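You operate a simulated robot arm through the tools that you are given. There is no shell and no other tool. Be economical: measure what you need, move in short steps, check, and stop when the job is done.

Carry out the task below with a simulated robot arm. There is one attempt and no reset: what you move stays moved.

TASK
Turn the centre count knob to 3.
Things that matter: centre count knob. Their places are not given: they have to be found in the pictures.

It is judged by the outcome, as a careful person would: the job done as asked, and still so three seconds after it is handed in. It fails if anything else is knocked over, pushed out of place, dropped, spilled or broken.

THE ROBOT
A 6-joint arm with a two-finger parallel gripper, fixed in place. Base frame: the origin is at the foot of the arm, x ahead of it, y to its left, z up; the work surface is at about z = 22. Lengths are in mm, angles in degrees, forces in N, time in s.
With the tool pointing down near the work surface it reaches from about 200 to 460 mm from the base axis. Its first joint turns from -70.0 to 70.0 degrees. Payload 1.9 kg.
Tool frame: the origin (TCP) lies between the finger pads and is the grasp point; the fingertips stand 23 mm ahead of it; z points along the fingers, y is the line along which they close. The gripper opens to 94 mm. The fingers are 38 mm wide and 10 mm thick; the gripper's body (54 by 96 mm) begins 39 mm behind the TCP.
Orientation is that of the tool frame in the base frame, as a unit quaternion [w, x, y, z]. With the fingers straight down and closing along the base's y, the tool's x points along the base's -x, its y along +y and its z along -z.

THE INTERFACE
- The arm moves only by the tool step_arm. Its argument "rows" is a list of rows, each an object of numbers (a shift or turn left out is 0, a gripper value left out holds the last): "tx", "ty", "tz": the shift along the base's x, y, z in mm; "wx", "wy", "wz": the turn, a rotation vector about the base's x, y, z in degrees. In form: [{"tx": .., "ty": .., "tz": .., "wx": .., "wy": .., "wz": ..}, ...]. A call has 1 to 8 rows; each row shifts and turns the commanded pose from where the row before left it. "fingers" is the finger opening in mm, from 0 to 94, set as the call begins (left out, the last holds). A row lasts 0.2 s, in which the tool goes at most 50 mm and 8.6 degrees; a call with a longer step from one row to the next is refused whole, and so is a gripper value outside its range. A pose out of reach is approached as far as the arm can. The call stops where the force on the tool passes 40 N (or 10 N more than at its start, if that is more) or the arm is blocked; 0.2 s more then pass. The fingers move at their own pace (about 108 mm/s each) and stop on an object; they squeeze with about 41 N. The grip force told is the motor's: it shows also when the fingers shut on nothing. Time passes only in rows, and 0.2 s behind the last, so rows that do not move let the fingers close. It gives the time, the measured TCP pose, the force on the tool (base axes), the opening and the grip force at its end, in the units of the frame above (readings bear some noise).
- Cameras (640 x 400 px; columns grow to the right, rows downward): "scene" is fixed at [76.6, 330.8, 447.7]; the picture's right is [-0.54, -0.84, 0.00], its down [-0.29, 0.18, -0.94] and it looks along [0.79, -0.51, -0.34] (base axes); focal length 306 px, centre (320, 200). "wrist" rides on the gripper at [-39, 0, -44] in the tool frame; the picture's right is [0.00, -1.00, 0.00], its down [0.97, 0.00, -0.24] and it looks along [0.24, 0.00, 0.97] (tool axes); focal length 218 px, centre (320, 200).
- capture(camera): a new picture of that camera. No time passes.
- pixel_to_xyz(camera, pixels): for up to 12 pixels [column, row] of the newest picture of that camera ("zoom" is the newest enlarged one), the place [x, y, z] in the base frame of the surface seen there, good to about 2 mm. No time passes.
- zoom(camera, box): a new picture of the part [left, top, right, bottom] of that camera's present view, enlarged. No time passes.
- hand_in(): hands the job in; it is judged then, once.

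Work in short steps. Measure before you move; look again where a grasp or a placing could have gone wrong, and mend it. You have 60 turns and 20 pictures in all, the two below and enlarged ones among them. Open the gripper and draw the arm clear of the work before you hand the job in, unless the task says otherwise; then end with one line.

The tools are called after "Emit:" as name(argument=value, ...) on one line, values as JSON. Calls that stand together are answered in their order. step_arm: Moves the arm, as the interface text tells. Its arguments: {"type":"object","properties":{"rows":{"type":"array","items":{"type":"object","properties":{"tx":{"type":"number"},"ty":{"type":"number"},"tz":{"type":"number"},"wx":{"type":"number"},"wy":{"type":"number"},"wz":{"type":"number"}}}},"fingers":{"type":"number"}},"required":["rows"]} The other tools are called the same way: capture (camera) takes a picture; pixel_to_xyz (camera, pixels) gives the place of the surface under pixels of a picture; zoom (camera, box) takes an enlarged picture of a part of a camera's view; hand_in () hands the job in.

At the start:

```text
t: 0.0
eef_pos: [276.4, 176.0, 343.1]
tcp_rot: [0.0, 0.0, 1.0, 0.001]
ft_force: [0.2, 0.8, -0.1]
opening: 93.9
grip_force: 0.0
```

scene: 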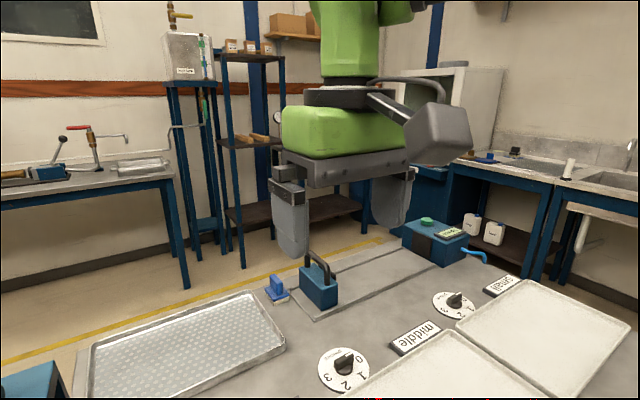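
wrist: 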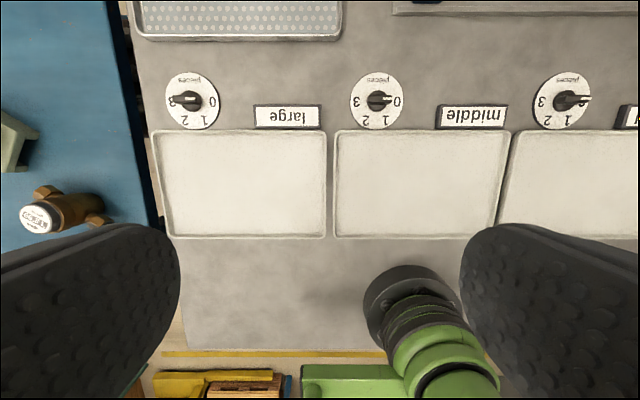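

The wrist picture shows three knobs, at about (191,100), (377,100) and (563,100). I enlarge the centre one and measure it.

Emit:
zoom(camera="wrist", box=[337, 75, 417, 125])

Emit:
pixel_to_xyz(camera="wrist", pixels=[[377, 100], [353, 101], [402, 101], [377, 74], [377, 128], [191, 100], [563, 100], [388, 99], [370, 101], [240, 150], [475, 117], [415, 80]])

Emit:
zoom(camera="scene", box=[300, 270, 540, 400])

```text
8.00 times, centred on (377, 100) of wrist
```

zoom: 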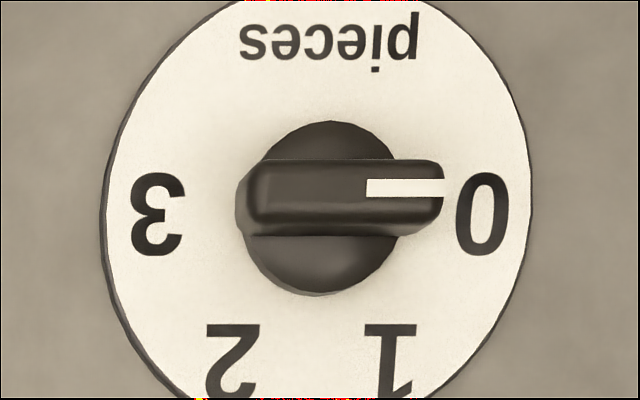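

```text
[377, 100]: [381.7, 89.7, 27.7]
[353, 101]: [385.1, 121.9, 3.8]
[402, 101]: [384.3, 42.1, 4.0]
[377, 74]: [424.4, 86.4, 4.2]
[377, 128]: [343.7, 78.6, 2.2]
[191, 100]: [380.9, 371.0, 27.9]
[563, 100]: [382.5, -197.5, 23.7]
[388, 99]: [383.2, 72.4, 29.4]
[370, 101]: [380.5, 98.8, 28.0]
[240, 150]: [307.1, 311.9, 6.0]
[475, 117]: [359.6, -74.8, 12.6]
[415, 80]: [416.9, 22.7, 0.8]
```

```text
2.67 times, centred on (420, 335) of scene
```

zoom: 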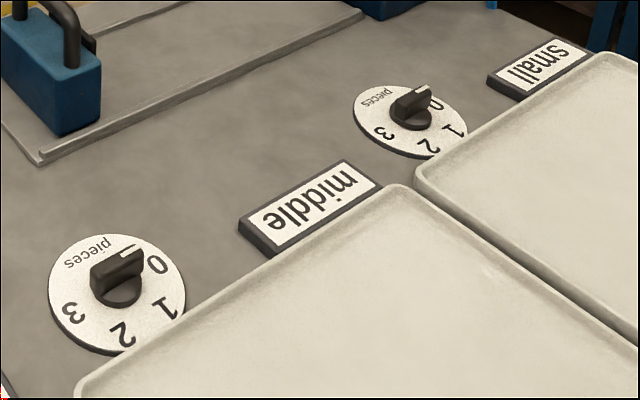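

The pointer is at 0, pointing toward -y, and 3 is on the +y side. I cross-check positions with the scene camera.

Emit:
pixel_to_xyz(camera="scene", pixels=[[345, 359], [349, 364], [343, 352], [336, 372], [345, 380], [343, 393], [323, 370], [365, 355], [455, 298], [420, 335], [390, 300], [320, 278]])

Emit:
zoom(camera="scene", box=[305, 335, 385, 400])

```text
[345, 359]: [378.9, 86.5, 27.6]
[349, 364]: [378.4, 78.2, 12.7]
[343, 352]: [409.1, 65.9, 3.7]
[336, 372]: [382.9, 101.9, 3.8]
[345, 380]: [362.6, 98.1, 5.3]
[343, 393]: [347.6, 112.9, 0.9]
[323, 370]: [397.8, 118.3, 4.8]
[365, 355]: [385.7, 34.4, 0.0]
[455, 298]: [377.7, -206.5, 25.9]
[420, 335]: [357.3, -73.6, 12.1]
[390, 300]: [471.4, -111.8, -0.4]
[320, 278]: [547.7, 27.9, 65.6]
```

```text
6.15 times, centred on (345, 368) of scene
```

zoom: 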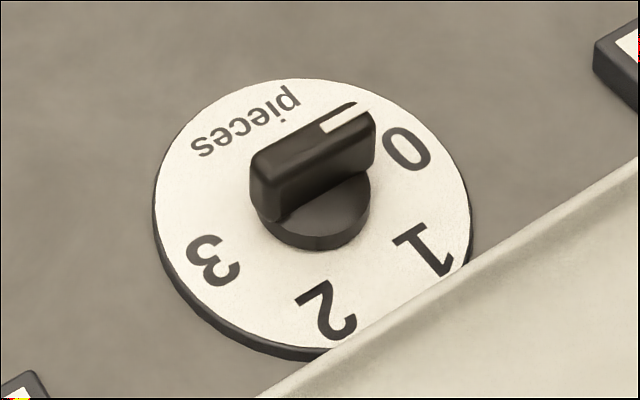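

The table here is at z≈0, the knob axis is at about (385.5, 84.5) and the bar top is at z≈29, sitting on a collar up to z≈13. The path 0→1→2→3 is clockwise from above, about 180°. I move above the knob and pre-turn +90°, so the fingers straddle the bar with room to turn -180°.

Emit:
step_arm(rows=[{"tx": 14, "ty": -12, "tz": -20, "wz": 8.2}, {"tx": 14, "ty": -12, "tz": -20, "wz": 8.2}, {"tx": 14, "ty": -12, "tz": -20, "wz": 8.2}, {"tx": 14, "ty": -12, "tz": -20, "wz": 8.2}, {"tx": 14, "ty": -12, "tz": -20, "wz": 8.2}, {"tx": 14, "ty": -12, "tz": -20, "wz": 8.2}, {"tx": 14, "ty": -12, "tz": -20, "wz": 8.2}, {"tx": 11.1, "ty": -7.5, "tz": -20, "wz": 8.2}], fingers=50)

Emit:
step_arm(rows=[{"tz": -20, "wz": 8.2}, {"tz": -20, "wz": 8.2}, {"tz": -20, "wz": 8.0}, {"tz": -20}, {"tz": 0}])

Emit:
capture(camera="wrist")

Emit:
capture(camera="scene")

```text
t: 1.8
eef_pos: [385.7, 84.6, 182.7]
tcp_rot: [0.0, -0.542, 0.84, 0.001]
ft_force: [-0.3, -0.5, -0.2]
opening: 49.9
grip_force: 0.1
```

```text
t: 3.0
eef_pos: [386.8, 85.9, 102.6]
tcp_rot: [0.001, 0.708, -0.706, -0.001]
ft_force: [-0.4, -0.3, -0.2]
opening: 49.9
grip_force: 0.1
```

```text
14 pictures are left
```

wrist: 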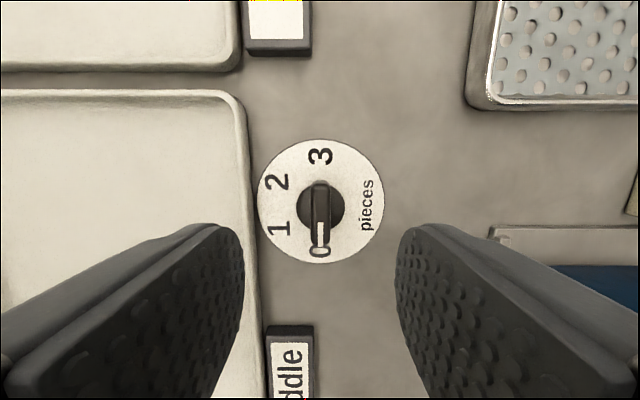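

```text
13 pictures are left
```

scene: 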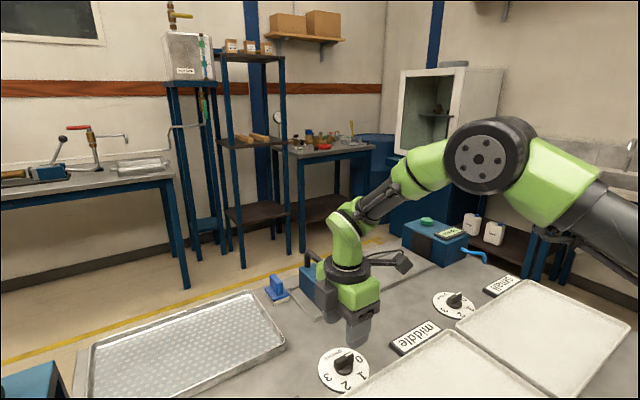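

The bar is centred between the fingers (col 320), and the axis lies about 1 mm toward +y. I descend until the tips are at z≈16, around the bar but above the collar.

Emit:
step_arm(rows=[{"ty": 1, "tz": -15}, {"tz": -15}, {"tz": -15}, {"tz": -10}, {"tz": -8}, {}])

Emit:
zoom(camera="scene", box=[290, 300, 410, 400])

Emit:
capture(camera="wrist")

```text
t: 4.4
eef_pos: [384.0, 86.3, 40.4]
tcp_rot: [0.0, 0.707, -0.707, 0.0]
ft_force: [0.1, -0.2, 0.4]
opening: 50.0
grip_force: 0.1
```

```text
4.00 times, centred on (350, 350) of scene
```

zoom: 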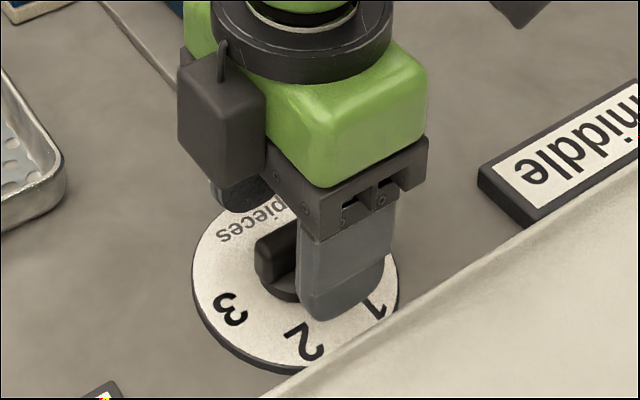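

```text
11 pictures are left
```

wrist: 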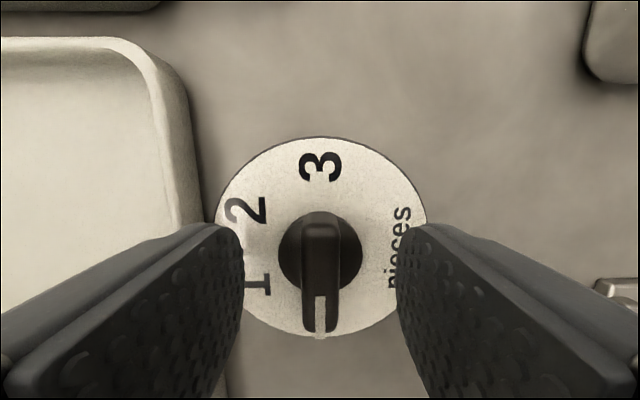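

The bar is centred in x (col 320), but the collar and dial show the axis about 2 mm further +y. I shift there and close.

Emit:
step_arm(rows=[{"ty": 2}, {}])

Emit:
step_arm(rows=[{}, {}, {}], fingers=0)

```text
t: 5.0
eef_pos: [385.3, 88.1, 41.0]
tcp_rot: [0.0, 0.708, -0.707, 0.0]
ft_force: [-0.2, 0.1, 0.2]
opening: 49.6
grip_force: 0.1
```

```text
t: 5.8
eef_pos: [385.2, 88.1, 40.1]
tcp_rot: [-0.001, -0.707, 0.707, 0.001]
ft_force: [-6.5, 0.6, 3.8]
opening: 12.0
grip_force: 45.3
```

It is gripped on the bar (12 mm). I turn clockwise in small increments, watching the force.

Emit:
step_arm(rows=[{"wz": -7.5}, {"wz": -7.5}, {"wz": -7.5}, {"wz": -7.5}])

```text
t: 6.8
eef_pos: [386.6, 87.8, 41.2]
tcp_rot: [0.002, -0.499, 0.867, 0.0]
ft_force: [24.6, 2.7, -13.0]
opening: 11.8
grip_force: 45.5
```

The side force rose to about 25 N, so I check whether the knob follows and how well it's centred.

Emit:
capture(camera="wrist")

Emit:
zoom(camera="scene", box=[290, 300, 410, 400])

```text
10 pictures are left
```

wrist: 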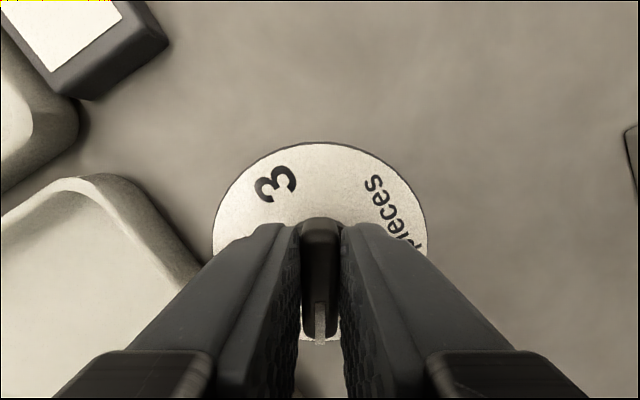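

```text
4.00 times, centred on (350, 350) of scene
```

zoom: 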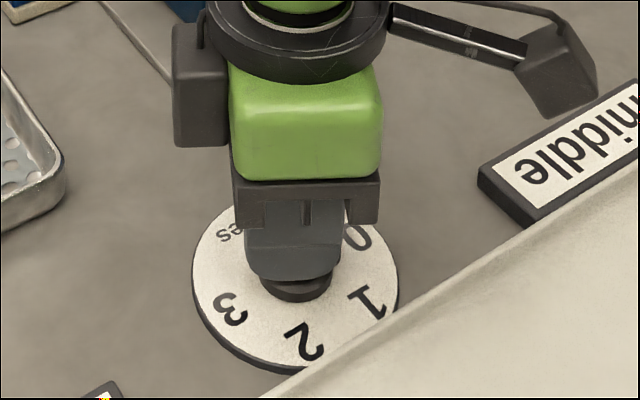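

The knob turns with the fingers. I give way 1 mm along the side force to test the centring.

Emit:
step_arm(rows=[{"tx": 1}, {}])

```text
t: 7.4
eef_pos: [387.3, 87.3, 40.7]
tcp_rot: [0.0, -0.499, 0.867, 0.001]
ft_force: [11.8, 0.6, 4.2]
opening: 11.5
grip_force: 45.3
```

The force dropped as expected, so I keep giving way and continue turning.

Emit:
step_arm(rows=[{"tx": 0.8, "wz": -7.5}, {"wz": -7.5}, {"wz": -7.5}, {"wz": -7.5}])

```text
t: 8.4
eef_pos: [388.5, 86.4, 40.1]
tcp_rot: [0.001, -0.258, 0.966, 0.001]
ft_force: [15.2, -23.7, 20.4]
opening: 12.0
grip_force: 45.1
```

Emit:
step_arm(rows=[{"tx": 0.5, "ty": -1.5}, {}])

```text
t: 9.0
eef_pos: [387.6, 85.7, 40.9]
tcp_rot: [0.0, -0.259, 0.966, 0.001]
ft_force: [-0.5, -17.3, 30.8]
opening: 12.1
grip_force: 45.5
```

Some upward force (31 N) is showing; I ease 1 mm further in -y and 1 mm up.

Emit:
step_arm(rows=[{"ty": -1, "tz": 1}, {}])

```text
t: 9.6
eef_pos: [388.5, 86.6, 40.5]
tcp_rot: [0.0, -0.259, 0.966, 0.001]
ft_force: [27.0, 12.1, -9.7]
opening: 11.5
grip_force: 45.8
```

The forces are mixed with friction; I release to relieve the stress and look at the centring.

Emit:
step_arm(rows=[{}, {}], fingers=40)

Emit:
capture(camera="wrist")

```text
t: 10.2
eef_pos: [385.9, 85.4, 40.4]
tcp_rot: [-0.001, -0.259, 0.966, 0.001]
ft_force: [0.3, 0.1, 0.7]
opening: 39.9
grip_force: 0.0
```

```text
8 pictures are left
```

wrist: 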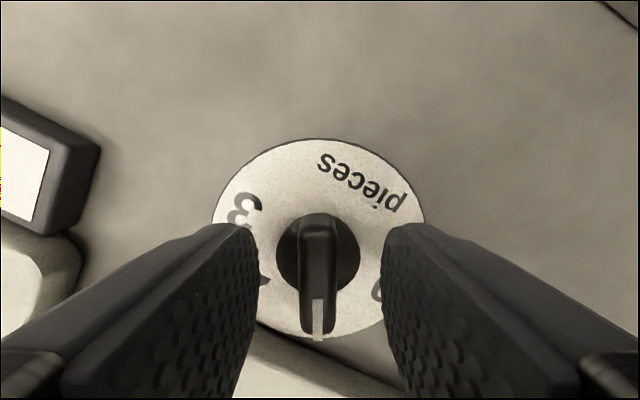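

The pointer is now at 1 and the bar is at col 318, about 0.6 mm off. I recentre, regrip and turn another 30°, then check the force.

Emit:
step_arm(rows=[{"tx": 0.2, "ty": 0.6}, {}])

Emit:
step_arm(rows=[{}, {}, {}], fingers=0)

Emit:
step_arm(rows=[{"wz": -7.5}, {"wz": -7.5}, {"wz": -7.5}, {"wz": -7.5}])

```text
t: 10.8
eef_pos: [388.2, 86.5, 40.6]
tcp_rot: [-0.001, -0.259, 0.966, 0.001]
ft_force: [0.3, 0.3, -0.3]
opening: 40.1
grip_force: 0.0
```

```text
t: 11.6
eef_pos: [387.5, 86.7, 40.0]
tcp_rot: [0.0, -0.258, 0.966, 0.001]
ft_force: [-4.5, 9.3, 0.9]
opening: 11.6
grip_force: 44.8
```

```text
t: 12.6
eef_pos: [387.5, 84.2, 40.6]
tcp_rot: [0.001, 0.001, 1.0, 0.0]
ft_force: [16.5, -7.4, -22.6]
opening: 11.6
grip_force: 45.0
```

The loads are acceptable, so I turn another 30° to around 2.

Emit:
step_arm(rows=[{"wz": -7.5}, {"wz": -7.5}, {"wz": -7.5}, {"wz": -7.5}])

Emit:
step_arm(rows=[{}, {}], fingers=40)

Emit:
capture(camera="wrist")

```text
t: 13.5
eef_pos: [388.4, 83.4, 41.1]
tcp_rot: [-0.001, 0.198, 0.98, -0.001]
ft_force: [0.0, -1.6, -0.1]
opening: 11.7
grip_force: 45.2
stopped in row 4: the force on the tool passed its limit (the readings are from after the stop); the commanded pose is now the measured one
```

```text
t: 14.1
eef_pos: [387.2, 83.1, 41.5]
tcp_rot: [0.0, 0.198, 0.98, -0.001]
ft_force: [0.1, -0.1, -0.1]
opening: 40.1
grip_force: 0.1
```

```text
7 pictures are left
```

wrist: 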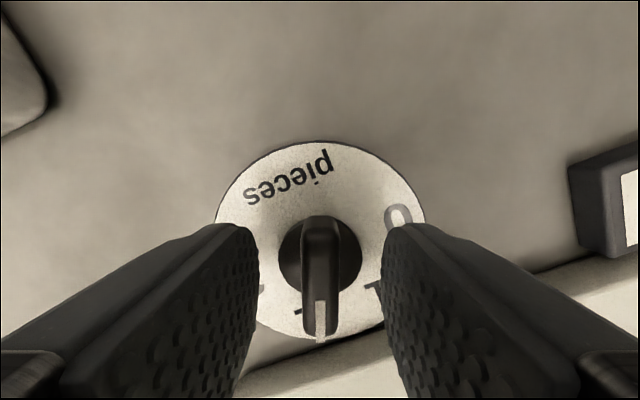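

The knob is at about 113° and the bar is centred. Combining the centred lines at 0°, 60° and 113° puts the axis at about (384.8, 84.6). I move the TCP there, regrip and turn on.

Emit:
step_arm(rows=[{"tx": -2.6, "ty": 1.2, "tz": -0.5}, {}])

Emit:
step_arm(rows=[{}, {}, {}], fingers=0)

Emit:
step_arm(rows=[{"wz": -7}, {"wz": -7}, {"wz": -7}, {"wz": -7}, {"wz": -7}])

```text
t: 14.7
eef_pos: [384.4, 85.5, 40.0]
tcp_rot: [0.0, 0.199, 0.98, -0.001]
ft_force: [-0.3, 0.5, -0.4]
opening: 39.9
grip_force: 0.0
```

```text
t: 15.5
eef_pos: [385.0, 84.5, 40.0]
tcp_rot: [-0.001, 0.199, 0.98, -0.001]
ft_force: [-6.0, -5.8, 5.5]
opening: 11.7
grip_force: 45.0
```

```text
t: 16.7
eef_pos: [385.7, 85.5, 41.1]
tcp_rot: [0.0, 0.485, 0.874, -0.001]
ft_force: [0.4, 9.0, -4.0]
opening: 11.8
grip_force: 44.5
```

The forces are low now. The tool is at -58° (knob ≈148°), so I turn the remaining 32°.

Emit:
step_arm(rows=[{"wz": -7}, {"wz": -7}, {"wz": -7}, {"wz": -7}, {"wz": -4}, {}])

Emit:
step_arm(rows=[{}, {}], fingers=50)

Emit:
step_arm(rows=[{"tz": 20}, {"tz": 30}, {"tz": 40}, {"tz": 40}, {"tz": 40}, {}])

Emit:
capture(camera="wrist")

```text
t: 18.1
eef_pos: [385.9, 84.5, 40.2]
tcp_rot: [-0.002, 0.707, 0.707, 0.0]
ft_force: [0.3, 10.2, -8.7]
opening: 11.9
grip_force: 45.4
```

```text
t: 18.7
eef_pos: [385.6, 84.1, 40.3]
tcp_rot: [0.0, 0.707, 0.707, -0.001]
ft_force: [-0.3, -0.6, -0.4]
opening: 50.1
grip_force: 0.1
```

```text
t: 20.1
eef_pos: [385.8, 85.3, 212.9]
tcp_rot: [-0.001, 0.706, 0.708, 0.0]
ft_force: [0.5, -0.5, 0.2]
opening: 50.0
grip_force: 0.0
```

```text
6 pictures are left
```

wrist: 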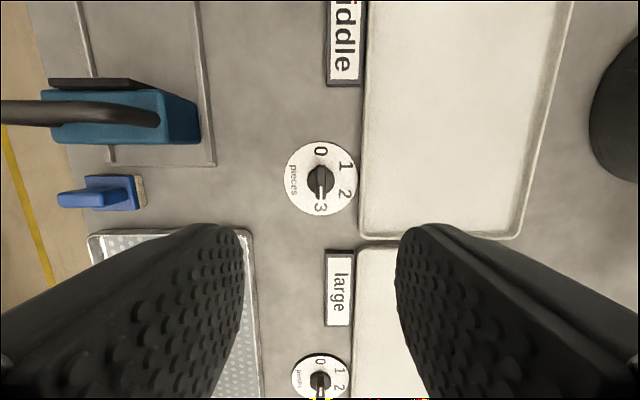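

Emit:
zoom(camera="wrist", box=[280, 140, 360, 220])

Emit:
capture(camera="scene")

```text
5.00 times, centred on (320, 180) of wrist
```

zoom: 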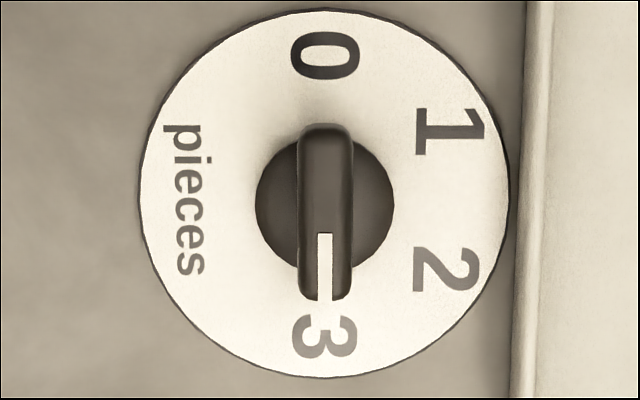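

```text
4 pictures are left
```

scene: 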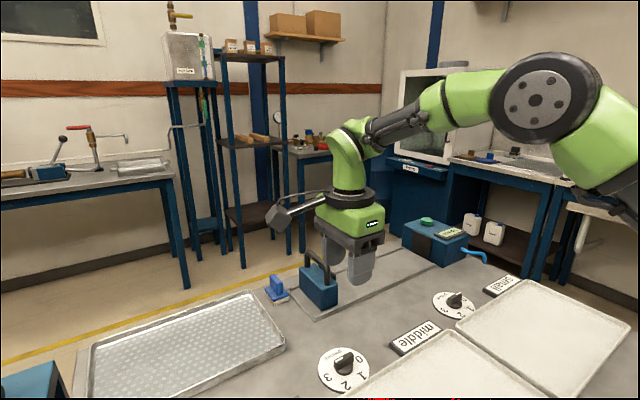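

The pointer sits squarely on 3, the arm is clear and open, and nothing else has moved. I hand it in.

Emit:
hand_in()

```text
The job is handed in.
```

The centre count knob (the "middle" one) now points to 3; the gripper is open, the arm is clear, and nothing else was disturbed.
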